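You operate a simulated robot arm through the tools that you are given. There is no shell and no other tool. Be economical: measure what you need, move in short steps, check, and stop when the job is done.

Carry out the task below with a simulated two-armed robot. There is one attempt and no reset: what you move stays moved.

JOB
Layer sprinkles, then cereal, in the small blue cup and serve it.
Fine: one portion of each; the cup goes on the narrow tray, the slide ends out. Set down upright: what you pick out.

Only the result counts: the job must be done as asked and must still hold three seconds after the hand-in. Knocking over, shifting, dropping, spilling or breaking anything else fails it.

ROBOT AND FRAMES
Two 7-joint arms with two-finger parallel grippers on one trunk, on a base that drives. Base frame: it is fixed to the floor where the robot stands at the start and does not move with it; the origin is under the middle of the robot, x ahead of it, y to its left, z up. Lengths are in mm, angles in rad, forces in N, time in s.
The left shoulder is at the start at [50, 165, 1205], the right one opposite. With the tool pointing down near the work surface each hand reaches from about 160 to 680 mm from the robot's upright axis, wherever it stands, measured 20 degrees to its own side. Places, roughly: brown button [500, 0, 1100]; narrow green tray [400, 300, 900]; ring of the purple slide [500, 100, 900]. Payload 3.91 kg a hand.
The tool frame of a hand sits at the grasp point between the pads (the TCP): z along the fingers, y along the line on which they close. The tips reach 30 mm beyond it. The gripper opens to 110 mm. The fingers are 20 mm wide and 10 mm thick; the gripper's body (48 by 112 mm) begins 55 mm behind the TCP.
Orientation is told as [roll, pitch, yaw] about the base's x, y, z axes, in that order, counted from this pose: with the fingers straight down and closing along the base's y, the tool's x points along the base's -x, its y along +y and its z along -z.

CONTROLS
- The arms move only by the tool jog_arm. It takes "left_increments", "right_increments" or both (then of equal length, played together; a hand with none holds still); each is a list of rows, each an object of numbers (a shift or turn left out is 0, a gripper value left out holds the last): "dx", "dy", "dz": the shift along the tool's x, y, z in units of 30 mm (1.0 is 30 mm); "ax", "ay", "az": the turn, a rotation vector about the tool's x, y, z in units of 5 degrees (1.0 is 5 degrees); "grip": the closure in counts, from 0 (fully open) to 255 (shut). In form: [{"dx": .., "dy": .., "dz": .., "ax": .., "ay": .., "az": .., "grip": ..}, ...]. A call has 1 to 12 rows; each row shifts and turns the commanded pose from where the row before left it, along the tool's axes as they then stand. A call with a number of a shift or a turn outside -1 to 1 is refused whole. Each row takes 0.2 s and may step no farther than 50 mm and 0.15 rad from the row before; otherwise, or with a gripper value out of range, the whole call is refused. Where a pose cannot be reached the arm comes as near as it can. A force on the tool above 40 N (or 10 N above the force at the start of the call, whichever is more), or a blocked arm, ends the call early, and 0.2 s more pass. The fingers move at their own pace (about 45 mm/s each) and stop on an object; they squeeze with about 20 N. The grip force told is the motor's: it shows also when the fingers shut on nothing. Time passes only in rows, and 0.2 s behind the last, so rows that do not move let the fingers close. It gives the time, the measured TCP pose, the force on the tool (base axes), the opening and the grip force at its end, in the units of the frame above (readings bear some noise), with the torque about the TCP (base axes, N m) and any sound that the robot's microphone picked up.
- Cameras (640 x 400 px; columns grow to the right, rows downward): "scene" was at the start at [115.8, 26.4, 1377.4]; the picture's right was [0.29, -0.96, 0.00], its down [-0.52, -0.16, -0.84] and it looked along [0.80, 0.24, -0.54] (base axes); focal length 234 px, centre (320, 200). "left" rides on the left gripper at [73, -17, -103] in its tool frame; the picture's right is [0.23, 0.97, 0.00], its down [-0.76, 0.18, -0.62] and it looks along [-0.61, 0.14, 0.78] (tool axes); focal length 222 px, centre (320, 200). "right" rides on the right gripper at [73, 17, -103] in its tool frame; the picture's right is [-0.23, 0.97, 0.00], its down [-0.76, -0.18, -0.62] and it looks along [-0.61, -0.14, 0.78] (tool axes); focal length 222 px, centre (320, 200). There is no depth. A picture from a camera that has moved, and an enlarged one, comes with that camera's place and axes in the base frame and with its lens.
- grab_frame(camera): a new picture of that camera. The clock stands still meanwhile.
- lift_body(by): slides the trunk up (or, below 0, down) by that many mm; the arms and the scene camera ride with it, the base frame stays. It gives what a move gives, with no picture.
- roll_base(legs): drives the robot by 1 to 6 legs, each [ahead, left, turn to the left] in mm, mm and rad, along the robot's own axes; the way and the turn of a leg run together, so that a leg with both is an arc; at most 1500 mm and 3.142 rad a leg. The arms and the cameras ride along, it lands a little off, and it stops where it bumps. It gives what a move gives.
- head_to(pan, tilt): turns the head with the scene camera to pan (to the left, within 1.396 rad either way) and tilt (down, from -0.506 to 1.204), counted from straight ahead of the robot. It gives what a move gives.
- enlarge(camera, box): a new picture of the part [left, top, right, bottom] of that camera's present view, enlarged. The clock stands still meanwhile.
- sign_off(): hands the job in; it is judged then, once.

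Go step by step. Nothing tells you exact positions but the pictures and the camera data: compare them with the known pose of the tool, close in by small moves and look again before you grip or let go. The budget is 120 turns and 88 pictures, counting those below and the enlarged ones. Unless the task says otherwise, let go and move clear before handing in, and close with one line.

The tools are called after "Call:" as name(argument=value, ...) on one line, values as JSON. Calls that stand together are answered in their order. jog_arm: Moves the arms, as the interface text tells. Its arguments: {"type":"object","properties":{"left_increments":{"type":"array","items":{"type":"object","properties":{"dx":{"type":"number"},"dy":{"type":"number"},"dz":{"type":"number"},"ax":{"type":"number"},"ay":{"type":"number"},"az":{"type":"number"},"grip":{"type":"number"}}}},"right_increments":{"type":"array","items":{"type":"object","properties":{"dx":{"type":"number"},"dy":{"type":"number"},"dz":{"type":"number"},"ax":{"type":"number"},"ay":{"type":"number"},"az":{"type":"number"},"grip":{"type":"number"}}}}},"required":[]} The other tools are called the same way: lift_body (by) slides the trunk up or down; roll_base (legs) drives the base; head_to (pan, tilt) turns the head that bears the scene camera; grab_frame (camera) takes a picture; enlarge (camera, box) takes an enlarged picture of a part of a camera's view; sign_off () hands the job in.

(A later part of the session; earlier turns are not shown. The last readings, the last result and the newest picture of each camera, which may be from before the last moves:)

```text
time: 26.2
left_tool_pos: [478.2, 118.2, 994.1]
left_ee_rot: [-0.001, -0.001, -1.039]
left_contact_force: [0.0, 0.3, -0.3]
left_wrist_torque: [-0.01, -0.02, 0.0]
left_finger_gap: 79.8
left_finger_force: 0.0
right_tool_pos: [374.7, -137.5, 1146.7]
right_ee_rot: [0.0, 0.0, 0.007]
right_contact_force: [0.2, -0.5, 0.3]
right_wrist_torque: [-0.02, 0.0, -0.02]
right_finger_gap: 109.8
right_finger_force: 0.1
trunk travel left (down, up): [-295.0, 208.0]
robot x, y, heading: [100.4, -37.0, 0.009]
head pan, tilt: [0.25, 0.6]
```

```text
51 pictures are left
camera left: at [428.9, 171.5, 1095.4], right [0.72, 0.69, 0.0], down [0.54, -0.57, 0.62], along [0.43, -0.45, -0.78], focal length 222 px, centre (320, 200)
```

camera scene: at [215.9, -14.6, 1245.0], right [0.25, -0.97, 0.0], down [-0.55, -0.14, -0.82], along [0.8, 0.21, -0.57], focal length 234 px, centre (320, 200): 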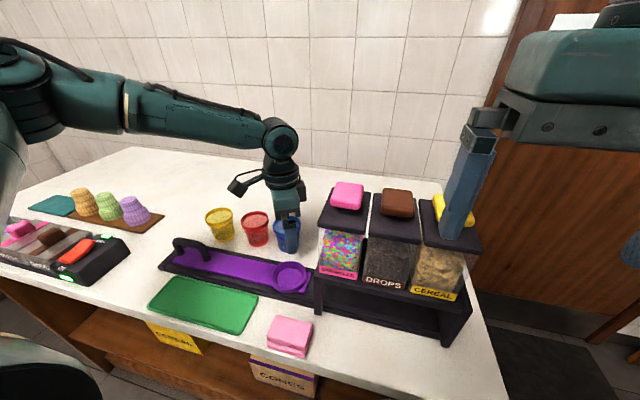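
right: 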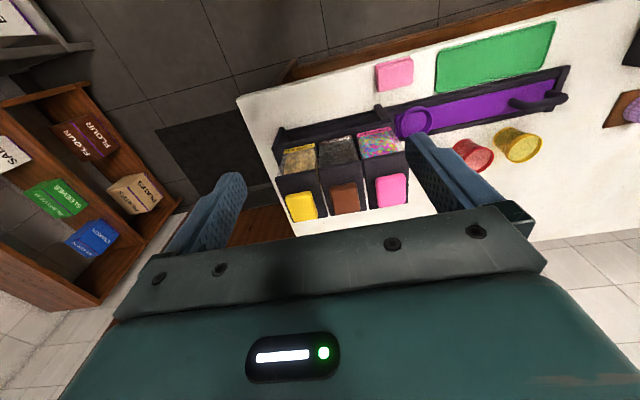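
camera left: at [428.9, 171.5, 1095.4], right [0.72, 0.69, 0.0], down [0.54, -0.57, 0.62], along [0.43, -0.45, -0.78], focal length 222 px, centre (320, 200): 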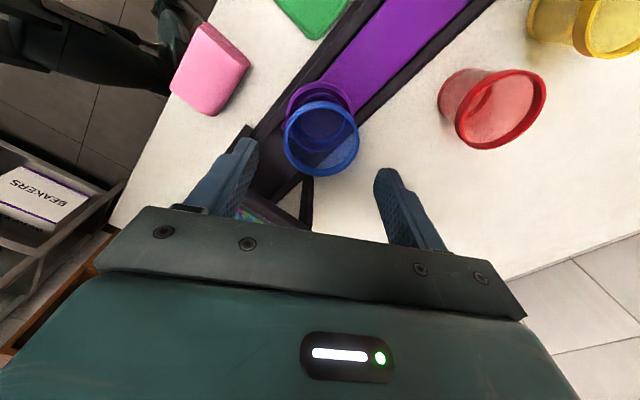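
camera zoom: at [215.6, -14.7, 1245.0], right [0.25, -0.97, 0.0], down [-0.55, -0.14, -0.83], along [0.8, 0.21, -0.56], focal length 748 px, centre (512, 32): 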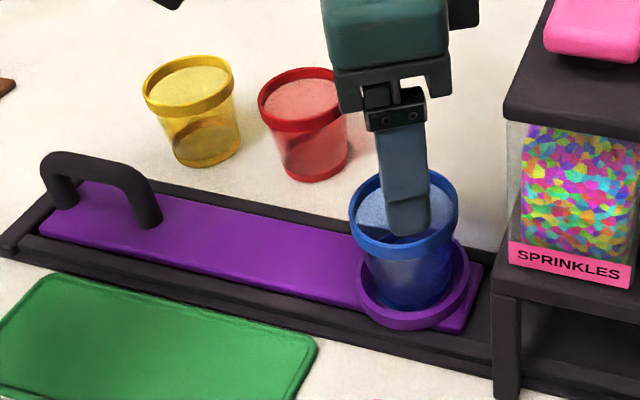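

The cup sits upright in the ring. Next, bring the left hand over the slide handle (≈[482,340]) and turn it back to straddle the handle along y.

Call:
jog_arm(left_increments=[{"dx": 0.9, "dy": 0.553, "grip": 0}, {"dx": 0.9, "dy": 0.553}, {"dx": 0.9, "dy": 0.553}, {"dx": 0.9, "dy": 0.553}, {"dx": 0.9, "dy": 0.553}, {"dx": 0.9, "dy": 0.553}, {"dx": 0.9, "dy": 0.553}])

Call:
jog_arm(left_increments=[{"az": -1}, {"az": -1}, {"az": -1}, {"az": -1}, {"az": -1}, {"az": -1}, {"az": -1}, {"az": -1}, {"az": -1}, {"az": -1}, {"az": -1}, {"az": -0.9}])

Call:
grab_frame(camera="left")

Call:
enlarge(camera="scene", box=[140, 190, 340, 315])

```text
time: 27.8
left_tool_pos: [483.2, 342.0, 992.8]
left_ee_rot: [0.0, -0.002, -1.04]
left_contact_force: [-0.4, -0.6, -0.7]
left_wrist_torque: [-0.01, 0.0, -0.05]
left_finger_gap: 110.2
left_finger_force: 0.0
right_tool_pos: [374.0, -138.3, 1146.0]
right_ee_rot: [0.0, -0.001, 0.008]
right_contact_force: [-0.1, 0.0, 1.2]
right_wrist_torque: [-0.02, -0.01, -0.01]
right_finger_gap: 110.1
right_finger_force: 0.1
trunk travel left (down, up): [-295.0, 208.0]
robot x, y, heading: [99.4, -37.8, 0.012]
head pan, tilt: [0.25, 0.6]
```

```text
time: 30.4
left_tool_pos: [484.9, 339.0, 991.8]
left_ee_rot: [-0.001, -0.001, 0.002]
left_contact_force: [-0.5, -0.8, 0.1]
left_wrist_torque: [-0.02, 0.0, 0.03]
left_finger_gap: 110.1
left_finger_force: 0.2
right_tool_pos: [375.1, -138.2, 1146.8]
right_ee_rot: [0.0, 0.0, 0.007]
right_contact_force: [-0.1, -0.2, -0.4]
right_wrist_torque: [0.0, 0.0, -0.01]
right_finger_gap: 110.1
right_finger_force: 0.1
trunk travel left (down, up): [-295.0, 208.0]
robot x, y, heading: [99.6, -41.2, 0.01]
head pan, tilt: [0.25, 0.6]
```

```text
50 pictures are left
camera left: at [414.0, 322.5, 1095.3], right [-0.23, 0.97, 0.0], down [0.76, 0.18, 0.62], along [0.61, 0.14, -0.78], focal length 222 px, centre (320, 200)
```

left: 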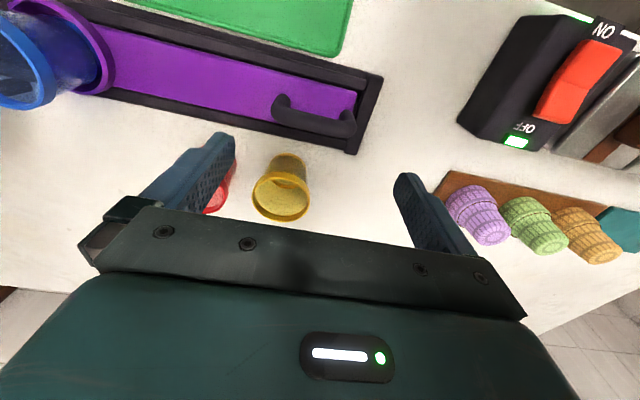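

```text
3.20 times, centred on (240, 252) of scene
camera zoom: at [215.8, -14.6, 1245.0], right [0.25, -0.97, 0.0], down [-0.55, -0.14, -0.83], along [0.8, 0.21, -0.56], focal length 748 px, centre (576, 32)
```

zoom: 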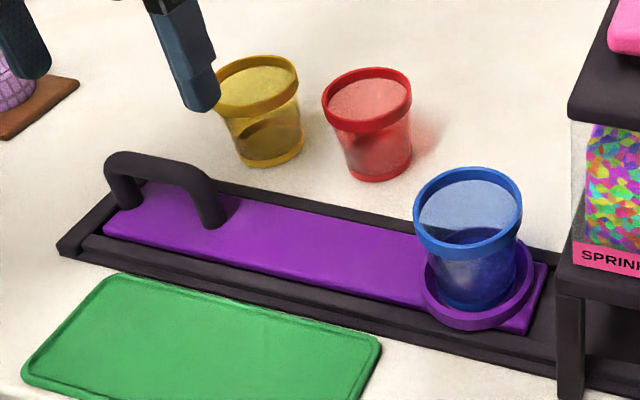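

Handle centre ≈[478,332]. Shift slightly and descend to just above it.

Call:
jog_arm(left_increments=[{"dx": 0.2, "dy": -0.22}, {"dz": 0.6}, {"dz": 0.6}, {"dz": 0.5}])

Call:
grab_frame(camera="left")

Call:
enlarge(camera="scene", box=[120, 190, 280, 290])

```text
time: 31.4
left_tool_pos: [479.0, 332.5, 942.3]
left_ee_rot: [-0.002, -0.002, 0.0]
left_contact_force: [-0.3, 0.8, 0.2]
left_wrist_torque: [0.0, -0.03, -0.03]
left_finger_gap: 110.2
left_finger_force: 0.0
right_tool_pos: [375.5, -138.8, 1147.1]
right_ee_rot: [-0.002, 0.001, 0.008]
right_contact_force: [0.1, -0.3, 0.1]
right_wrist_torque: [0.0, -0.03, 0.03]
right_finger_gap: 110.2
right_finger_force: 0.1
trunk travel left (down, up): [-295.0, 208.0]
robot x, y, heading: [101.9, -41.0, 0.01]
head pan, tilt: [0.25, 0.6]
```

```text
48 pictures are left
camera left: at [408.1, 315.0, 1044.1], right [-0.23, 0.97, 0.0], down [0.76, 0.18, 0.62], along [0.61, 0.14, -0.78], focal length 222 px, centre (320, 200)
```

left: 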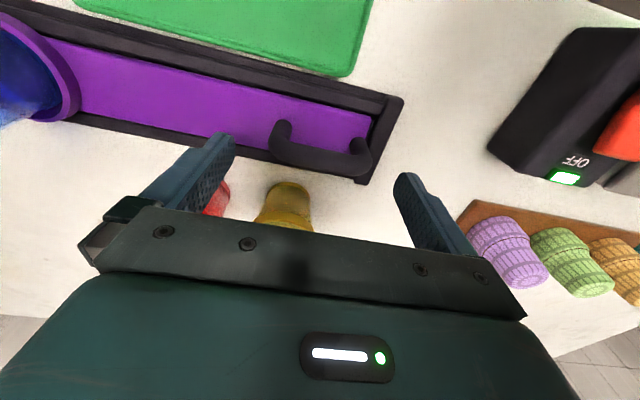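

```text
4.00 times, centred on (200, 240) of scene
camera zoom: at [215.9, -14.6, 1245.0], right [0.25, -0.97, 0.0], down [-0.55, -0.14, -0.83], along [0.8, 0.21, -0.56], focal length 935 px, centre (800, 40)
```

zoom: 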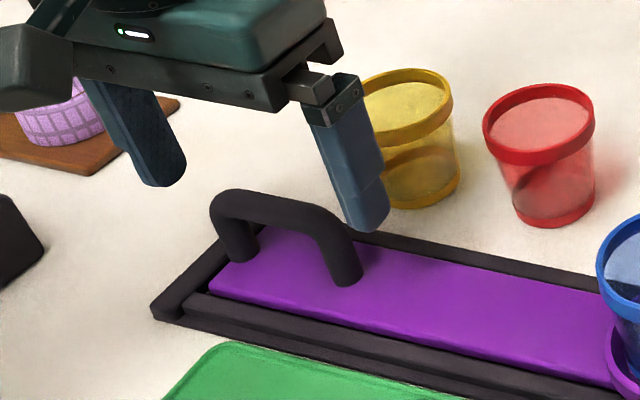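

Aligned on the handle. Descend so the fingers straddle it and close.

Call:
jog_arm(left_increments=[{"dz": 0.6}, {"dz": 0.62}])

Call:
enlarge(camera="scene", box=[120, 190, 280, 290])

```text
time: 32.0
left_tool_pos: [479.1, 334.2, 903.2]
left_ee_rot: [-0.003, -0.003, 0.001]
left_contact_force: [0.3, -0.5, 0.0]
left_wrist_torque: [0.01, -0.04, -0.01]
left_finger_gap: 109.8
left_finger_force: 0.1
right_tool_pos: [374.1, -137.2, 1147.3]
right_ee_rot: [0.002, 0.002, 0.006]
right_contact_force: [-0.6, 0.3, 1.2]
right_wrist_torque: [0.0, 0.0, 0.01]
right_finger_gap: 109.8
right_finger_force: 0.0
trunk travel left (down, up): [-295.0, 208.0]
robot x, y, heading: [100.3, -39.3, 0.005]
head pan, tilt: [0.25, 0.6]
```

```text
4.00 times, centred on (200, 240) of scene
camera zoom: at [215.9, -14.6, 1245.0], right [0.25, -0.97, 0.0], down [-0.55, -0.14, -0.82], along [0.8, 0.21, -0.57], focal length 935 px, centre (800, 40)
```

zoom: 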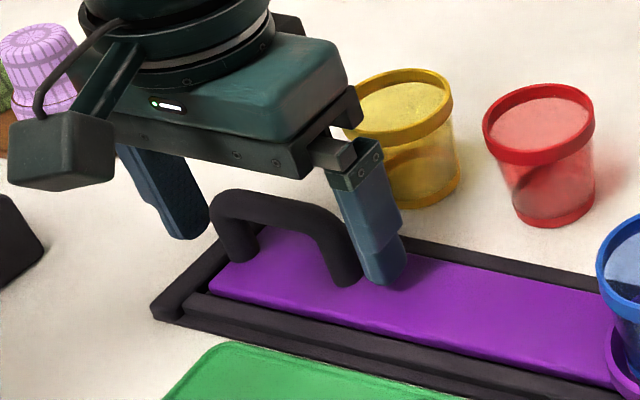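

Fingers straddle the handle well. Close on it.

Call:
jog_arm(left_increments=[{"grip": 255}, {"grip": 255}, {"grip": 255}, {"grip": 255}])

Call:
enlarge(camera="scene", box=[120, 190, 280, 290])

```text
time: 33.0
left_tool_pos: [478.4, 332.9, 903.0]
left_ee_rot: [-0.002, -0.001, -0.001]
left_contact_force: [0.1, 0.7, -2.6]
left_wrist_torque: [0.07, -0.15, -0.04]
left_finger_gap: 78.5
left_finger_force: 44.5
right_tool_pos: [373.9, -137.8, 1147.2]
right_ee_rot: [0.001, -0.001, 0.008]
right_contact_force: [-0.4, 0.3, 0.0]
right_wrist_torque: [0.02, 0.02, 0.02]
right_finger_gap: 110.0
right_finger_force: 0.0
trunk travel left (down, up): [-295.0, 208.0]
robot x, y, heading: [100.5, -36.8, 0.006]
head pan, tilt: [0.25, 0.6]
```

```text
4.00 times, centred on (200, 240) of scene
camera zoom: at [215.9, -14.4, 1244.9], right [0.25, -0.97, 0.0], down [-0.55, -0.14, -0.82], along [0.8, 0.21, -0.57], focal length 935 px, centre (800, 40)
```

zoom: 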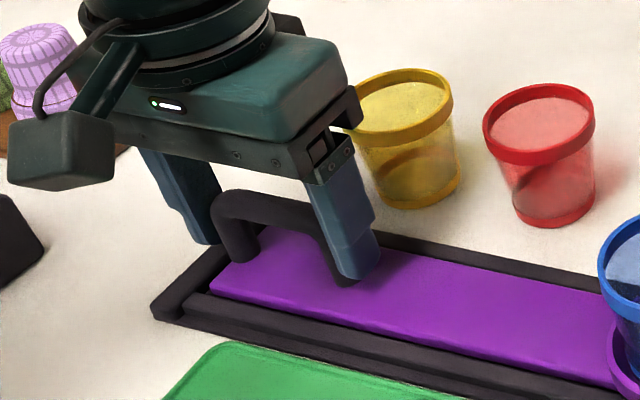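

Handle gripped. Slide inward 24 mm and check that the cup will clear the dispenser shelf.

Call:
jog_arm(left_increments=[{"dy": -0.4}, {"dy": -0.4}])

Call:
enlarge(camera="scene", box=[250, 210, 378, 290])

```text
time: 33.6
left_tool_pos: [478.3, 308.7, 903.6]
left_ee_rot: [0.0, -0.002, 0.0]
left_contact_force: [4.8, -0.2, 7.3]
left_wrist_torque: [-0.16, 0.86, 0.0]
left_finger_gap: 78.6
left_finger_force: 44.7
right_tool_pos: [375.7, -139.8, 1147.2]
right_ee_rot: [0.0, 0.0, 0.007]
right_contact_force: [-0.6, 0.0, 0.3]
right_wrist_torque: [0.03, -0.01, 0.02]
right_finger_gap: 110.0
right_finger_force: 0.0
trunk travel left (down, up): [-295.0, 208.0]
robot x, y, heading: [98.9, -41.9, 0.01]
head pan, tilt: [0.25, 0.6]
```

```text
5.00 times, centred on (314, 250) of scene
camera zoom: at [215.9, -15.1, 1245.1], right [0.25, -0.97, 0.0], down [-0.55, -0.14, -0.83], along [0.8, 0.21, -0.56], focal length 1168 px, centre (350, -50)
```

zoom: 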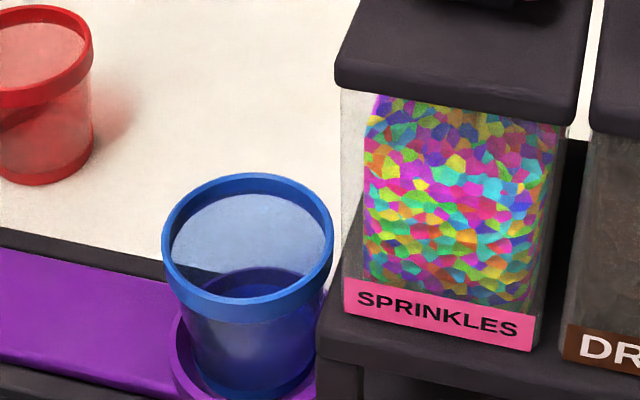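

Shelf underside computes to ≈930, above the cup rim (≈919). Continue in small steps.

Call:
jog_arm(left_increments=[{"dy": -0.4}, {"dy": -0.4}])

Call:
enlarge(camera="scene", box=[250, 220, 378, 300])

```text
time: 34.2
left_tool_pos: [478.9, 287.3, 903.2]
left_ee_rot: [-0.001, -0.001, 0.0]
left_contact_force: [8.2, 0.1, -7.5]
left_wrist_torque: [0.13, -1.34, 0.03]
left_finger_gap: 78.5
left_finger_force: 45.2
right_tool_pos: [375.3, -137.9, 1146.9]
right_ee_rot: [0.001, -0.001, 0.007]
right_contact_force: [-0.1, 0.0, 0.5]
right_wrist_torque: [-0.01, 0.0, 0.0]
right_finger_gap: 110.0
right_finger_force: 0.1
trunk travel left (down, up): [-295.0, 208.0]
robot x, y, heading: [99.0, -35.5, 0.007]
head pan, tilt: [0.25, 0.6]
```

```text
5.00 times, centred on (314, 260) of scene
camera zoom: at [216.8, -14.3, 1244.6], right [0.25, -0.97, 0.0], down [-0.55, -0.14, -0.82], along [0.8, 0.21, -0.57], focal length 1168 px, centre (350, -100)
```

zoom: 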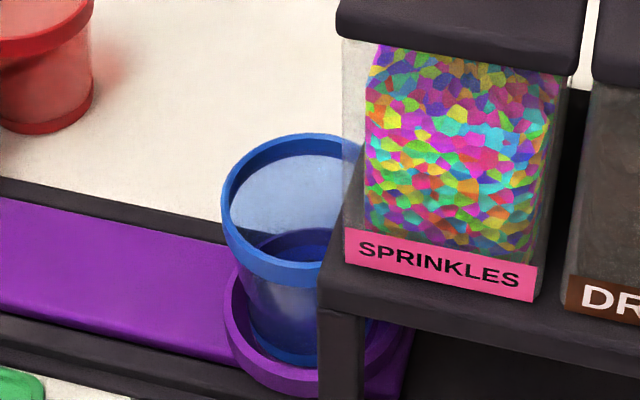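

Clears the shelf. Slide on so the ring is centred under the sprinkles (another ~52 mm).

Call:
jog_arm(left_increments=[{"dy": -0.43}, {"dy": -0.43}, {"dy": -0.43}, {"dy": -0.43}])

Call:
head_to(pan=0.1, tilt=0.75)

Call:
enlarge(camera="scene", box=[200, 140, 440, 290])

```text
time: 35.2
left_tool_pos: [479.2, 234.1, 903.8]
left_ee_rot: [-0.002, 0.006, 0.001]
left_contact_force: [16.0, -1.8, -30.0]
left_wrist_torque: [-0.11, -0.33, 0.02]
left_finger_gap: 78.4
left_finger_force: 44.9
right_tool_pos: [376.5, -136.8, 1146.0]
right_ee_rot: [0.0, 0.003, 0.008]
right_contact_force: [-0.5, 0.2, -0.8]
right_wrist_torque: [0.03, -0.01, 0.01]
right_finger_gap: 110.1
right_finger_force: 0.1
trunk travel left (down, up): [-295.0, 208.0]
robot x, y, heading: [95.8, -41.8, 0.003]
head pan, tilt: [0.25, 0.6]
```

```text
time: 35.9
left_tool_pos: [479.3, 235.1, 902.2]
left_ee_rot: [-0.003, 0.006, -0.001]
left_contact_force: [12.2, -2.3, -35.4]
left_wrist_torque: [-0.46, -0.2, 0.14]
left_finger_gap: 78.7
left_finger_force: 45.0
right_tool_pos: [377.1, -136.6, 1146.6]
right_ee_rot: [0.0, 0.004, 0.007]
right_contact_force: [-0.6, -0.5, 0.1]
right_wrist_torque: [0.0, 0.02, -0.03]
right_finger_gap: 110.0
right_finger_force: 0.2
trunk travel left (down, up): [-295.0, 208.0]
robot x, y, heading: [101.1, -38.2, 0.007]
head pan, tilt: [0.099, 0.75]
```

```text
2.67 times, centred on (320, 215) of scene
camera zoom: at [216.0, -26.9, 1231.6], right [0.11, -0.99, 0.0], down [-0.68, -0.07, -0.73], along [0.73, 0.08, -0.68], focal length 623 px, centre (320, 160)
```

zoom: 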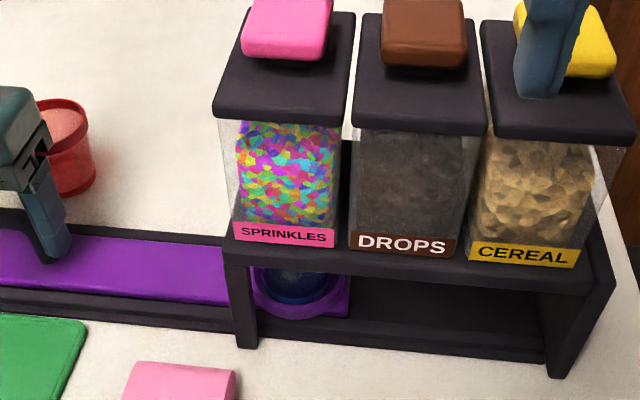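

The ring sits under the sprinkles hopper. I'll relieve the strain on the left hand and bring the closed right hand towards the pink button.

Call:
jog_arm(left_increments=[{"dz": 0.06, "dx": -0.1}, {"dz": 0.05}, {}, {}, {}, {}], right_increments=[{"dx": -0.3, "dy": 0.88, "grip": 255}, {"dx": -0.3, "dy": 0.88}, {"dx": -0.3, "dy": 0.88}, {"dx": -0.3, "dy": 0.88}, {"dx": -0.3, "dy": 0.88}, {"dx": -0.3, "dy": 0.88}])

Call:
grab_frame(camera="right")

Call:
grab_frame(camera="scene")

```text
time: 37.3
left_tool_pos: [479.0, 232.8, 904.1]
left_ee_rot: [0.0, 0.0, -0.001]
left_contact_force: [-23.5, 1.4, 10.1]
left_wrist_torque: [-0.61, 1.09, -0.24]
left_finger_gap: 78.4
left_finger_force: 45.1
right_tool_pos: [426.7, 20.7, 1148.5]
right_ee_rot: [0.001, -0.003, 0.006]
right_contact_force: [0.2, 0.5, 0.0]
right_wrist_torque: [0.01, 0.01, 0.0]
right_finger_gap: 0.0
right_finger_force: 13.8
trunk travel left (down, up): [-295.0, 208.0]
robot x, y, heading: [101.0, -35.7, 0.005]
head pan, tilt: [0.099, 0.75]
```

```text
41 pictures are left
camera right: at [354.2, 36.7, 1252.3], right [0.22, 0.98, 0.0], down [0.76, -0.17, 0.63], along [0.61, -0.14, -0.78], focal length 222 px, centre (320, 200)
```

right: 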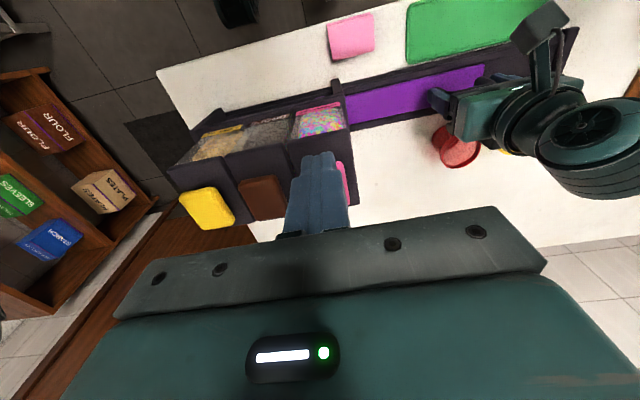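

```text
40 pictures are left
camera scene: at [210.1, -28.4, 1232.5], right [0.11, -0.99, 0.0], down [-0.68, -0.07, -0.73], along [0.73, 0.08, -0.68], focal length 234 px, centre (320, 200)
```

scene: 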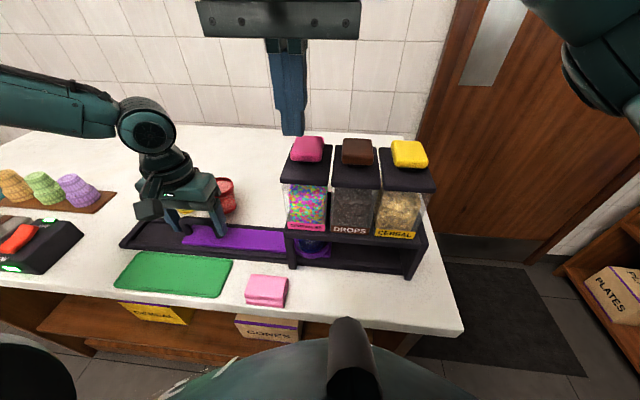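

Pink button ≈[488,18,1065]. Move the right fingertip above it.

Call:
jog_arm(left_increments=[{"dx": 0.05}, {}, {}, {}], right_increments=[{"dx": -0.68, "dy": -0.03}, {"dx": -0.68, "dy": -0.03}, {"dx": -0.68, "dy": -0.03}, {"dz": 0.8}])

Call:
enlarge(camera="scene", box=[230, 90, 454, 230])

Call:
enlarge(camera="right", box=[160, 80, 480, 280])

```text
time: 38.3
left_tool_pos: [479.1, 233.3, 904.2]
left_ee_rot: [0.002, -0.002, 0.001]
left_contact_force: [-18.9, -0.8, 12.4]
left_wrist_torque: [-0.17, 0.96, -0.28]
left_finger_gap: 78.6
left_finger_force: 44.9
right_tool_pos: [485.8, 16.7, 1124.6]
right_ee_rot: [0.002, -0.004, 0.009]
right_contact_force: [0.3, 0.0, 0.3]
right_wrist_torque: [0.0, -0.04, -0.02]
right_finger_gap: 0.3
right_finger_force: 20.3
trunk travel left (down, up): [-295.0, 208.0]
robot x, y, heading: [102.2, -39.2, 0.006]
head pan, tilt: [0.099, 0.75]
```

```text
2.86 times, centred on (342, 160) of scene
camera zoom: at [210.4, -28.8, 1232.4], right [0.11, -0.99, 0.0], down [-0.68, -0.07, -0.73], along [0.73, 0.08, -0.68], focal length 668 px, centre (257, 314)
```

zoom: 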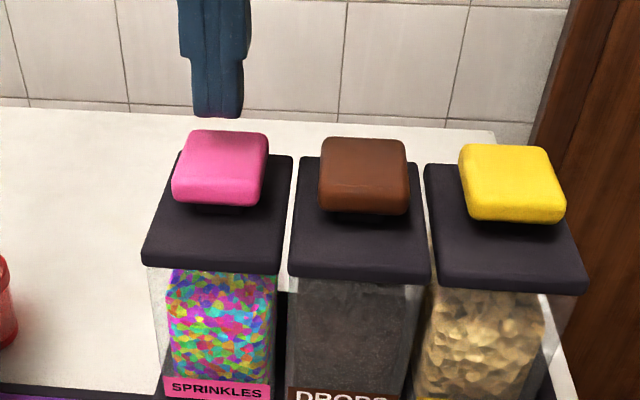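

```text
2.00 times, centred on (320, 180) of right
camera zoom: at [415.1, 33.4, 1227.8], right [0.22, 0.98, 0.0], down [0.76, -0.17, 0.63], along [0.61, -0.14, -0.78], focal length 444 px, centre (320, 240)
```

zoom: 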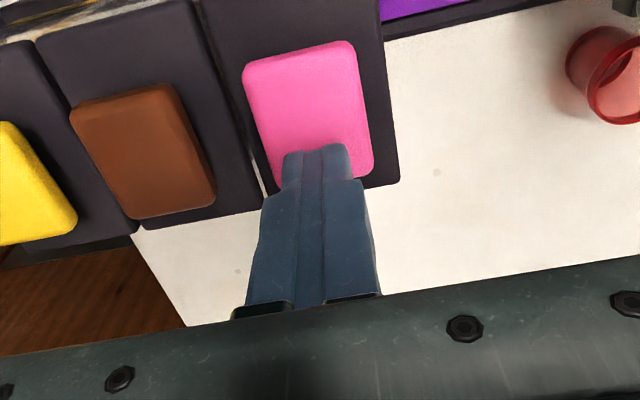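

The fingertip is over the pink button's centre. Press down gently and listen.

Call:
jog_arm(right_increments=[{"dz": 0.45}, {"dz": 0.4}, {"dz": 0.15}, {"dz": 0.15}])

```text
time: 39.3
left_tool_pos: [478.8, 233.1, 903.8]
left_ee_rot: [0.0, -0.005, 0.003]
left_contact_force: [-4.0, 0.7, 8.2]
left_wrist_torque: [-0.05, 0.04, -0.08]
left_finger_gap: 78.6
left_finger_force: 44.8
right_tool_pos: [486.5, 16.1, 1099.4]
right_ee_rot: [0.013, -0.013, 0.006]
right_contact_force: [-2.5, -0.8, 22.0]
right_wrist_torque: [-0.02, 0.23, -0.02]
right_finger_gap: 0.2
right_finger_force: 19.8
trunk travel left (down, up): [-295.0, 208.0]
robot x, y, heading: [99.7, -37.3, 0.005]
head pan, tilt: [0.099, 0.75]
stopped in row 4 (right hand): the force on the tool passed its limit at 44 N (the readings are from after the stop); the commanded pose is now the measured one
```

It reached 44 N without a reported sound. Check whether the button moved or anything dispensed.

Call:
enlarge(camera="scene", box=[230, 130, 390, 270])

```text
2.86 times, centred on (310, 200) of scene
camera zoom: at [210.1, -28.9, 1232.5], right [0.11, -0.99, 0.0], down [-0.68, -0.07, -0.73], along [0.73, 0.08, -0.68], focal length 668 px, centre (349, 200)
```

zoom: 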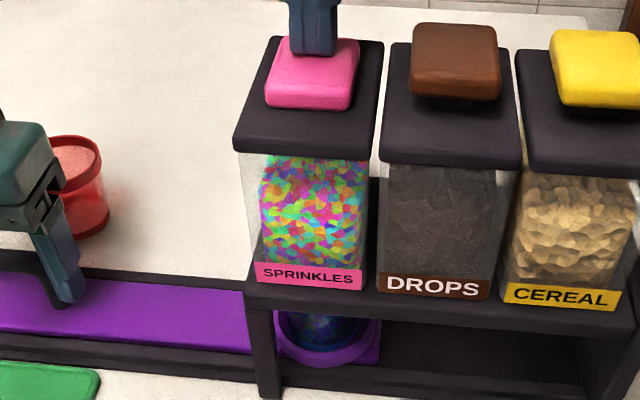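

The button is fully down and coloured specks show in the cup. Release the button straight up and look at the cup.

Call:
jog_arm(right_increments=[{"dz": -0.5}, {"dz": -0.7}, {"dz": -0.5}])

Call:
enlarge(camera="scene", box=[270, 215, 366, 275])

```text
time: 40.1
left_tool_pos: [478.4, 233.0, 904.1]
left_ee_rot: [0.0, -0.003, 0.002]
left_contact_force: [-13.5, -1.0, 26.2]
left_wrist_torque: [-0.57, 0.54, 0.05]
left_finger_gap: 78.7
left_finger_force: 44.9
right_tool_pos: [486.5, 15.5, 1149.8]
right_ee_rot: [0.008, -0.009, 0.008]
right_contact_force: [0.9, 0.2, 0.0]
right_wrist_torque: [-0.01, -0.01, 0.0]
right_finger_gap: 0.0
right_finger_force: 20.4
trunk travel left (down, up): [-295.0, 208.0]
robot x, y, heading: [99.3, -37.0, 0.007]
head pan, tilt: [0.099, 0.75]
```

```text
6.67 times, centred on (318, 245) of scene
camera zoom: at [210.1, -29.2, 1232.5], right [0.11, -0.99, 0.0], down [-0.68, -0.07, -0.73], along [0.73, 0.08, -0.68], focal length 1558 px, centre (333, -100)
```

zoom: 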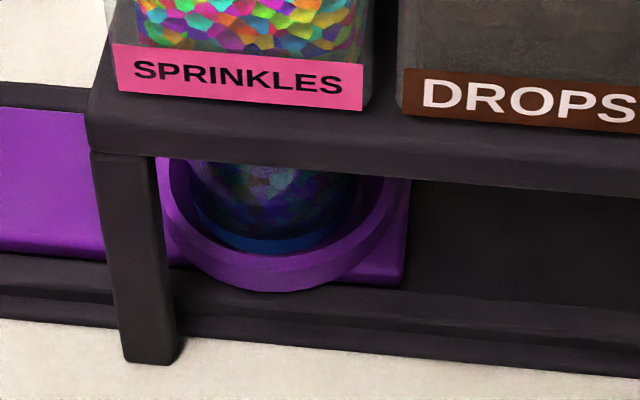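

One portion of sprinkles is in. The left gripper body would hit the dispenser if it kept this grip all the way, so I'll release, turn it 90°, and regrip the handle's near end.

Call:
jog_arm(left_increments=[{"grip": 0}, {"grip": 0}, {"dz": -0.8}, {"dz": -0.8}, {"dz": -0.8}, {"dy": 0.95}], right_increments=[{"dy": -0.8, "dz": -0.2}, {"dy": -0.8}, {"dy": -0.8}, {"dy": -0.8}, {"dy": -0.8}, {"dy": -0.65}])

Call:
jog_arm(left_increments=[{"az": 1}, {"az": 1}, {"az": 1}, {"az": 1}, {"az": 1}, {"az": 1}, {"az": 1}, {"az": 1}, {"az": 1}])

Call:
jog_arm(left_increments=[{"az": 1}, {"az": 1}, {"az": 1}, {"az": 1}, {"az": 1}, {"az": 1}, {"az": 1}, {"az": 1}, {"az": 1}])

Call:
grab_frame(camera="left")

Call:
grab_frame(camera="scene")

```text
time: 41.5
left_tool_pos: [482.3, 268.0, 973.1]
left_ee_rot: [-0.002, 0.001, 0.004]
left_contact_force: [0.3, -0.4, 0.1]
left_wrist_torque: [0.02, 0.01, 0.02]
left_finger_gap: 110.2
left_finger_force: 0.0
right_tool_pos: [488.4, -123.4, 1151.2]
right_ee_rot: [0.007, -0.008, 0.006]
right_contact_force: [1.0, -0.7, 0.7]
right_wrist_torque: [-0.04, -0.01, 0.01]
right_finger_gap: 0.0
right_finger_force: 19.9
trunk travel left (down, up): [-295.0, 208.0]
robot x, y, heading: [103.0, -36.2, 0.003]
head pan, tilt: [0.099, 0.75]
```

```text
time: 43.5
left_tool_pos: [479.5, 263.9, 972.4]
left_ee_rot: [0.0, -0.002, -0.783]
left_contact_force: [-0.4, 0.8, 0.2]
left_wrist_torque: [0.0, -0.06, 0.01]
left_finger_gap: 110.0
left_finger_force: 0.1
right_tool_pos: [488.2, -122.4, 1151.4]
right_ee_rot: [0.01, -0.008, 0.008]
right_contact_force: [0.3, 0.3, 0.3]
right_wrist_torque: [-0.03, -0.01, 0.01]
right_finger_gap: 0.1
right_finger_force: 19.9
trunk travel left (down, up): [-295.0, 208.0]
robot x, y, heading: [96.3, -39.2, 0.009]
head pan, tilt: [0.099, 0.75]
```

```text
time: 45.5
left_tool_pos: [480.2, 262.8, 972.9]
left_ee_rot: [0.0, -0.002, -1.573]
left_contact_force: [0.1, 0.0, -0.1]
left_wrist_torque: [-0.03, -0.01, -0.06]
left_finger_gap: 110.1
left_finger_force: 0.1
right_tool_pos: [489.4, -122.6, 1152.7]
right_ee_rot: [0.01, -0.007, 0.007]
right_contact_force: [-0.8, -0.5, -0.7]
right_wrist_torque: [0.02, 0.01, 0.02]
right_finger_gap: 0.1
right_finger_force: 20.1
trunk travel left (down, up): [-295.0, 208.0]
robot x, y, heading: [99.4, -36.6, 0.005]
head pan, tilt: [0.099, 0.75]
```

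```text
35 pictures are left
camera left: at [464.9, 335.6, 1076.4], right [0.97, 0.23, 0.0], down [0.18, -0.76, 0.62], along [0.14, -0.61, -0.78], focal length 222 px, centre (320, 200)
```

left: 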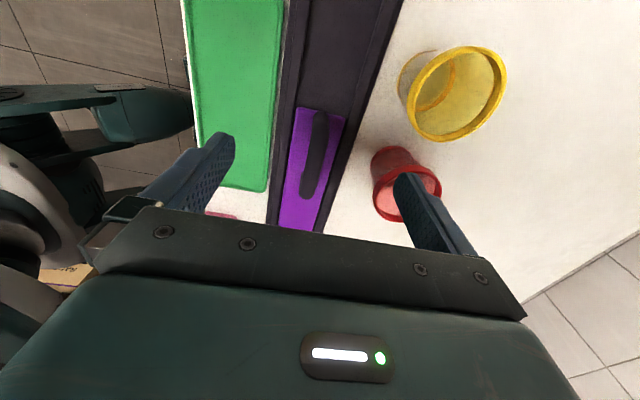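

```text
34 pictures are left
camera scene: at [212.7, -28.2, 1232.1], right [0.11, -0.99, 0.0], down [-0.68, -0.07, -0.73], along [0.73, 0.08, -0.68], focal length 234 px, centre (320, 200)
```

scene: 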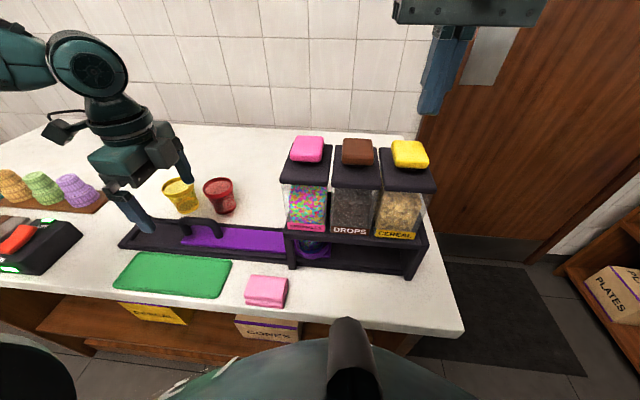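

Handle now spans y≈194–272 at x≈480; the red cup is close on the +x side, so I'll narrow the opening to ~50 mm before descending.

Call:
jog_arm(left_increments=[{"dx": -0.23, "grip": 139}, {"grip": 139}, {"grip": 139}, {"dz": 0.6}, {"dz": 0.6}])

Call:
grab_frame(camera="left")

Call:
enlarge(camera="scene", box=[110, 170, 270, 270])

```text
time: 46.7
left_tool_pos: [480.8, 255.8, 937.5]
left_ee_rot: [0.0, -0.003, -1.568]
left_contact_force: [-0.3, -0.8, 1.5]
left_wrist_torque: [0.0, 0.0, -0.04]
left_finger_gap: 50.0
left_finger_force: 0.2
right_tool_pos: [489.9, -123.7, 1151.5]
right_ee_rot: [0.008, -0.008, 0.007]
right_contact_force: [0.2, 0.3, 0.0]
right_wrist_torque: [-0.01, 0.0, 0.01]
right_finger_gap: 0.0
right_finger_force: 20.0
trunk travel left (down, up): [-295.0, 208.0]
robot x, y, heading: [102.8, -40.1, 0.008]
head pan, tilt: [0.099, 0.75]
```

```text
33 pictures are left
camera left: at [465.7, 328.3, 1040.2], right [0.97, 0.23, 0.0], down [0.18, -0.76, 0.62], along [0.14, -0.61, -0.78], focal length 222 px, centre (320, 200)
```

left: 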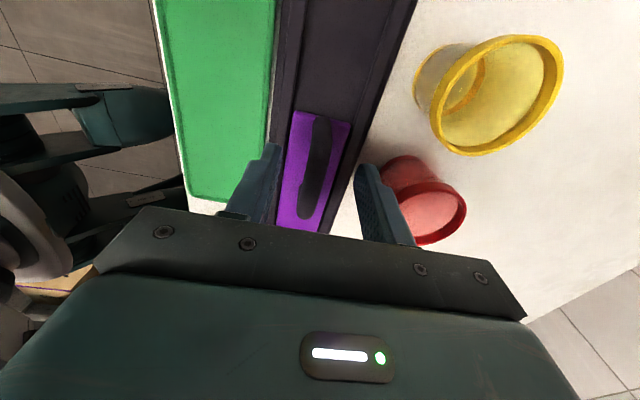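

```text
4.00 times, centred on (190, 220) of scene
camera zoom: at [212.9, -28.1, 1232.1], right [0.11, -0.99, 0.0], down [-0.68, -0.07, -0.73], along [0.73, 0.08, -0.68], focal length 935 px, centre (840, 120)
```

zoom: 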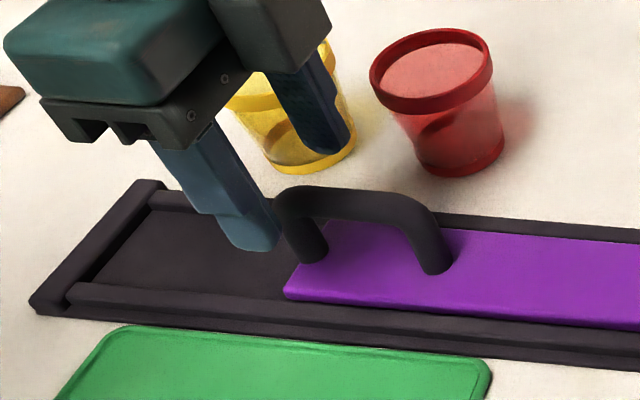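

Slightly too near the handle's end; shift 9 mm inward, descend and close.

Call:
jog_arm(left_increments=[{"dx": -0.3}, {"dz": 0.6}, {"dz": 0.55}])

Call:
enlarge(camera="scene", box=[110, 170, 270, 270])

```text
time: 47.5
left_tool_pos: [480.4, 247.8, 902.0]
left_ee_rot: [0.001, -0.002, -1.57]
left_contact_force: [-0.1, 1.3, 0.7]
left_wrist_torque: [0.01, 0.03, 0.02]
left_finger_gap: 50.0
left_finger_force: 0.0
right_tool_pos: [488.8, -122.8, 1151.8]
right_ee_rot: [0.008, -0.007, 0.007]
right_contact_force: [-0.4, -0.1, -0.5]
right_wrist_torque: [0.03, -0.03, -0.01]
right_finger_gap: 0.0
right_finger_force: 20.1
trunk travel left (down, up): [-295.0, 208.0]
robot x, y, heading: [98.6, -39.5, 0.006]
head pan, tilt: [0.099, 0.75]
```

```text
4.00 times, centred on (190, 220) of scene
camera zoom: at [212.8, -28.1, 1232.1], right [0.11, -0.99, 0.0], down [-0.68, -0.07, -0.73], along [0.73, 0.08, -0.68], focal length 935 px, centre (840, 120)
```

zoom: 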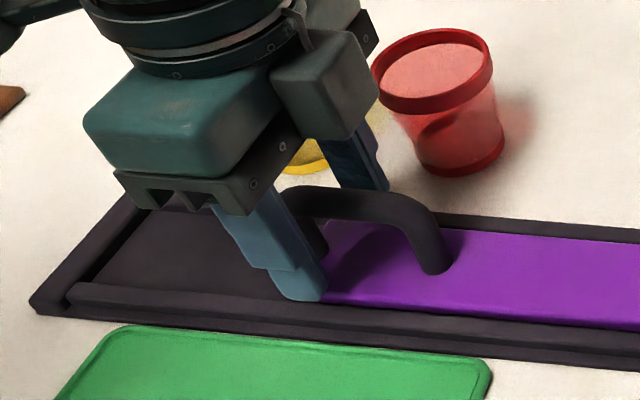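

Good straddle across the bar. Close on it and test-slide a little.

Call:
jog_arm(left_increments=[{"grip": 255}, {"grip": 255}, {"grip": 255}, {"grip": 255}, {"dx": -0.4}, {"dx": -0.4}])

Call:
enlarge(camera="scene", box=[110, 170, 350, 320])

```text
time: 48.9
left_tool_pos: [480.2, 223.8, 903.2]
left_ee_rot: [0.001, 0.001, -1.568]
left_contact_force: [-1.1, 0.0, -0.9]
left_wrist_torque: [0.39, 0.04, -0.09]
left_finger_gap: 14.2
left_finger_force: 45.4
right_tool_pos: [487.5, -122.9, 1152.1]
right_ee_rot: [0.009, -0.007, 0.008]
right_contact_force: [0.3, 0.3, -0.2]
right_wrist_torque: [0.03, 0.02, -0.02]
right_finger_gap: 0.0
right_finger_force: 19.4
trunk travel left (down, up): [-295.0, 208.0]
robot x, y, heading: [98.4, -34.7, 0.007]
head pan, tilt: [0.099, 0.75]
```

```text
2.67 times, centred on (230, 245) of scene
camera zoom: at [212.6, -28.2, 1232.1], right [0.11, -0.99, 0.0], down [-0.68, -0.07, -0.73], along [0.73, 0.08, -0.68], focal length 623 px, centre (560, 80)
```

zoom: 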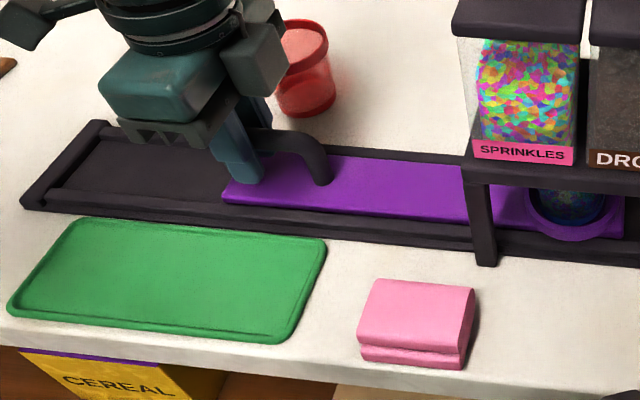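

It slides well. To keep the wrist clear of the dispenser, I'll regrip 12 mm closer to the handle's end, then slide most of the way.

Call:
jog_arm(left_increments=[{"grip": 139}, {"grip": 139}, {"grip": 139}, {"dx": 0.4}, {"grip": 255}, {"grip": 255}, {"grip": 255}, {"dx": -0.5}, {"dx": -0.5}, {"dx": -0.5}, {"dx": -0.5}, {"dx": -0.5}])

Call:
grab_frame(camera="scene")

```text
time: 51.5
left_tool_pos: [480.4, 160.2, 899.8]
left_ee_rot: [-0.002, 0.0, -1.568]
left_contact_force: [3.2, -0.9, -37.2]
left_wrist_torque: [0.43, -0.42, -0.22]
left_finger_gap: 14.8
left_finger_force: 44.9
right_tool_pos: [490.8, -121.6, 1150.2]
right_ee_rot: [0.007, -0.004, 0.008]
right_contact_force: [-1.3, 0.6, -0.2]
right_wrist_torque: [-0.02, 0.03, -0.04]
right_finger_gap: 0.3
right_finger_force: 19.6
trunk travel left (down, up): [-295.0, 208.0]
robot x, y, heading: [99.2, -39.1, 0.006]
head pan, tilt: [0.099, 0.75]
```

```text
29 pictures are left
camera scene: at [215.1, -27.1, 1231.4], right [0.11, -0.99, 0.0], down [-0.68, -0.07, -0.73], along [0.73, 0.08, -0.68], focal length 234 px, centre (320, 200)
```

scene: 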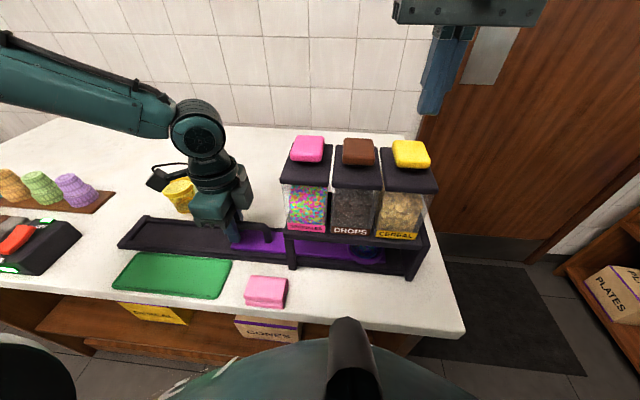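

Ring is about at y≈−80; 44 mm remain to the cereal. Relieve the vertical strain and continue.

Call:
jog_arm(left_increments=[{"dz": 0.08}, {"dx": -0.37}, {"dx": -0.37}, {"dx": -0.37}, {"dx": -0.36}])

Call:
enlarge(camera="scene", box=[220, 130, 444, 270])

Call:
enlarge(camera="scene", box=[340, 220, 436, 280])

```text
time: 52.7
left_tool_pos: [479.5, 123.3, 901.3]
left_ee_rot: [-0.002, 0.011, -1.564]
left_contact_force: [-8.2, 42.5, 2.1]
left_wrist_torque: [0.17, -0.45, -0.44]
left_finger_gap: 14.6
left_finger_force: 45.4
right_tool_pos: [488.3, -117.0, 1152.2]
right_ee_rot: [0.005, -0.009, 0.008]
right_contact_force: [-0.9, 0.2, 0.3]
right_wrist_torque: [0.03, 0.03, 0.02]
right_finger_gap: 0.0
right_finger_force: 20.3
trunk travel left (down, up): [-295.0, 208.0]
robot x, y, heading: [97.6, -37.5, 0.011]
head pan, tilt: [0.099, 0.75]
```

```text
2.86 times, centred on (332, 200) of scene
camera zoom: at [211.7, -23.5, 1232.6], right [0.11, -0.99, 0.0], down [-0.68, -0.08, -0.73], along [0.73, 0.08, -0.68], focal length 668 px, centre (286, 200)
```

zoom: 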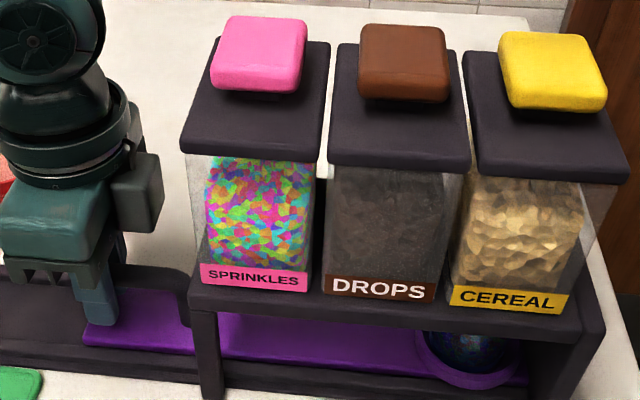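

```text
6.67 times, centred on (388, 250) of scene
camera zoom: at [211.7, -23.5, 1232.6], right [0.11, -0.99, 0.0], down [-0.68, -0.08, -0.73], along [0.73, 0.08, -0.68], focal length 1558 px, centre (-133, -133)
```

zoom: 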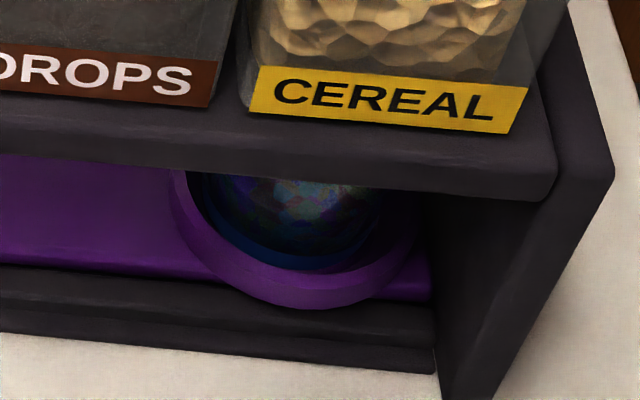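

The slide reached its end stop with the ring under the cereal hopper. Relieve the push and check the right hand over the yellow button.

Call:
jog_arm(left_increments=[{"dx": 0.1}, {}], right_increments=[{"dz": 0.5}, {"dz": 0.4}])

Call:
enlarge(camera="right", box=[160, 80, 480, 280])

Call:
enlarge(camera="scene", box=[220, 120, 444, 260])

```text
time: 53.3
left_tool_pos: [481.9, 123.4, 901.1]
left_ee_rot: [-0.002, 0.007, -1.568]
left_contact_force: [-4.7, 32.8, 5.4]
left_wrist_torque: [0.98, -0.27, -0.17]
left_finger_gap: 14.8
left_finger_force: 45.3
right_tool_pos: [489.7, -119.7, 1125.7]
right_ee_rot: [0.004, -0.01, 0.008]
right_contact_force: [1.1, -0.5, -0.4]
right_wrist_torque: [-0.02, -0.02, 0.01]
right_finger_gap: 0.0
right_finger_force: 20.0
trunk travel left (down, up): [-295.0, 208.0]
robot x, y, heading: [98.5, -37.4, 0.006]
head pan, tilt: [0.099, 0.75]
```

```text
2.00 times, centred on (320, 180) of right
camera zoom: at [417.2, -103.7, 1227.7], right [0.22, 0.98, 0.01], down [0.76, -0.18, 0.63], along [0.61, -0.13, -0.78], focal length 444 px, centre (320, 240)
```

zoom: 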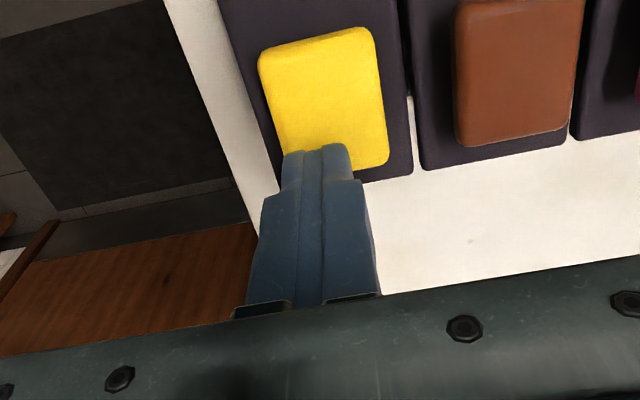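

```text
2.86 times, centred on (332, 190) of scene
camera zoom: at [212.0, -25.5, 1232.3], right [0.11, -0.99, 0.0], down [-0.68, -0.07, -0.73], along [0.73, 0.08, -0.68], focal length 668 px, centre (286, 229)
```

zoom: 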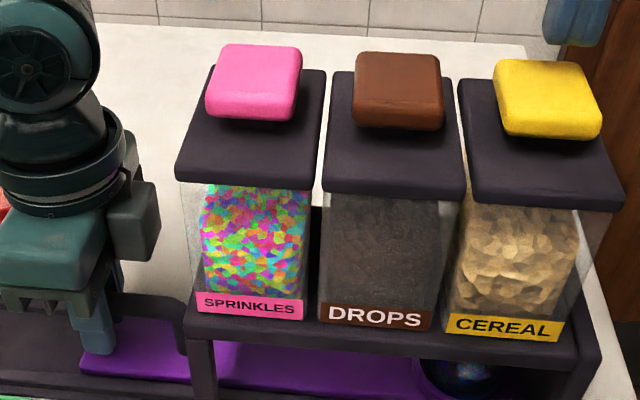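

The landing point is on the yellow button; nudge a little forward and press once.

Call:
jog_arm(right_increments=[{"dx": -0.2}, {"dz": 0.45}, {"dz": 0.4}, {"dz": 0.15}, {"dz": 0.15}])

Call:
enlarge(camera="scene", box=[300, 130, 460, 270])

```text
time: 54.5
left_tool_pos: [478.8, 122.7, 901.5]
left_ee_rot: [0.002, 0.007, -1.567]
left_contact_force: [-0.5, 7.8, 3.6]
left_wrist_torque: [0.25, -0.13, -0.15]
left_finger_gap: 14.5
left_finger_force: 45.3
right_tool_pos: [496.6, -120.4, 1099.5]
right_ee_rot: [0.022, -0.023, 0.007]
right_contact_force: [1.6, 4.7, 22.6]
right_wrist_torque: [0.11, 0.13, -0.14]
right_finger_gap: 0.0
right_finger_force: 19.7
trunk travel left (down, up): [-295.0, 208.0]
robot x, y, heading: [101.7, -40.0, 0.011]
head pan, tilt: [0.099, 0.75]
stopped in row 5 (right hand): the force on the tool passed its limit at 44 N (the readings are from after the stop); the commanded pose is now the measured one
```

```text
2.86 times, centred on (380, 200) of scene
camera zoom: at [211.2, -26.3, 1232.4], right [0.11, -0.99, 0.0], down [-0.68, -0.07, -0.73], along [0.73, 0.08, -0.68], focal length 668 px, centre (149, 200)
```

zoom: 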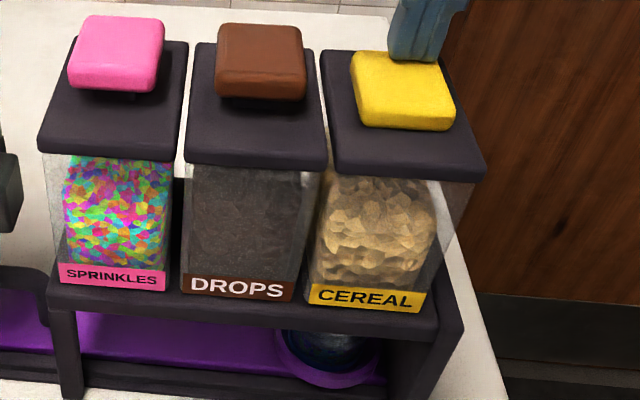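

The button appears down. Release and check the cup.

Call:
jog_arm(right_increments=[{"dz": -0.5}, {"dz": -0.7}, {"dz": -0.5}])

Call:
enlarge(camera="scene", box=[340, 220, 436, 280])

```text
time: 55.3
left_tool_pos: [480.6, 123.4, 901.7]
left_ee_rot: [0.001, 0.009, -1.568]
left_contact_force: [-5.5, 22.8, 16.8]
left_wrist_torque: [-0.08, -0.33, -0.13]
left_finger_gap: 14.8
left_finger_force: 45.0
right_tool_pos: [496.4, -122.5, 1146.0]
right_ee_rot: [0.015, -0.016, 0.006]
right_contact_force: [-0.3, 0.5, 0.0]
right_wrist_torque: [0.04, -0.02, -0.01]
right_finger_gap: 0.2
right_finger_force: 20.0
trunk travel left (down, up): [-295.0, 208.0]
robot x, y, heading: [96.2, -39.2, 0.006]
head pan, tilt: [0.099, 0.75]
```

```text
6.67 times, centred on (388, 250) of scene
camera zoom: at [211.2, -26.3, 1232.3], right [0.11, -0.99, 0.0], down [-0.68, -0.07, -0.73], along [0.73, 0.08, -0.68], focal length 1558 px, centre (-133, -133)
```

zoom: 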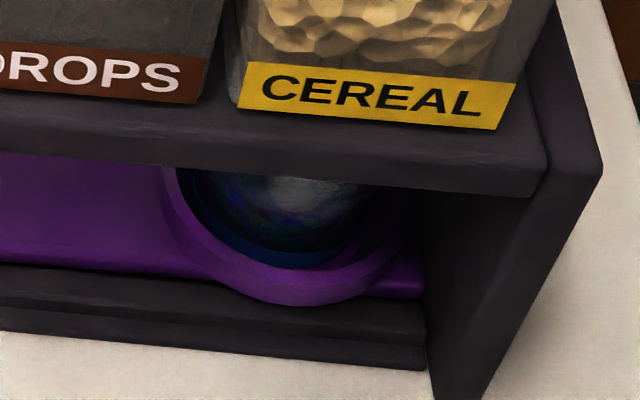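

Contents changed, but I'll confirm after sliding out. Pull the slide out, smoothly.

Call:
jog_arm(left_increments=[{"dx": 0.2}, {"dx": 0.5}, {"dx": 0.5}, {"dx": 0.5}, {"dx": 0.5}, {"dx": 0.5}, {"dx": 0.5}, {"dx": 0.5}, {"dx": 0.5}, {"dx": 0.5}, {"dx": 0.4}, {"dx": 0.2}])

Call:
head_to(pan=0.25, tilt=0.75)

Call:
enlarge(camera="scene", box=[140, 120, 400, 280])

```text
time: 57.9
left_tool_pos: [479.9, 280.7, 901.5]
left_ee_rot: [-0.004, 0.008, -1.568]
left_contact_force: [4.8, -0.2, 1.2]
left_wrist_torque: [-0.18, -0.32, -0.35]
left_finger_gap: 15.0
left_finger_force: 45.2
right_tool_pos: [497.0, -124.7, 1144.9]
right_ee_rot: [0.017, -0.016, 0.008]
right_contact_force: [0.1, 0.5, -0.6]
right_wrist_torque: [0.01, 0.0, -0.01]
right_finger_gap: 0.1
right_finger_force: 20.0
trunk travel left (down, up): [-295.0, 208.0]
robot x, y, heading: [99.7, -40.3, 0.01]
head pan, tilt: [0.099, 0.75]
```

```text
time: 58.6
left_tool_pos: [479.6, 281.1, 900.8]
left_ee_rot: [-0.003, 0.008, -1.567]
left_contact_force: [4.1, 1.2, -1.8]
left_wrist_torque: [0.51, -0.44, -0.2]
left_finger_gap: 14.9
left_finger_force: 45.0
right_tool_pos: [498.1, -123.6, 1146.5]
right_ee_rot: [0.016, -0.015, 0.008]
right_contact_force: [0.2, -0.3, 0.8]
right_wrist_torque: [0.0, 0.02, 0.0]
right_finger_gap: 0.0
right_finger_force: 20.1
trunk travel left (down, up): [-295.0, 208.0]
robot x, y, heading: [102.0, -39.8, 0.004]
head pan, tilt: [0.25, 0.75]
```

```text
2.46 times, centred on (270, 200) of scene
camera zoom: at [210.9, -15.8, 1232.0], right [0.25, -0.97, 0.0], down [-0.66, -0.17, -0.73], along [0.71, 0.19, -0.68], focal length 575 px, centre (443, 200)
```

zoom: 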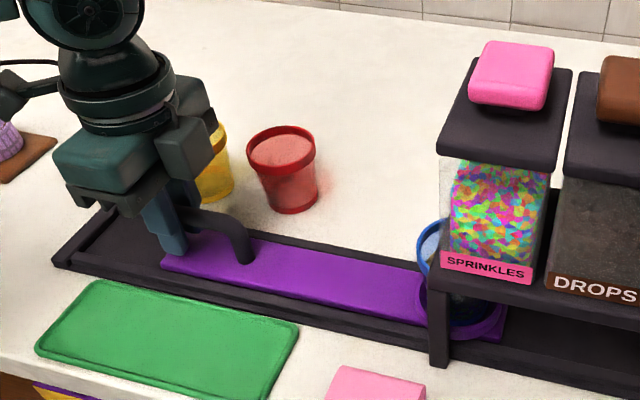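

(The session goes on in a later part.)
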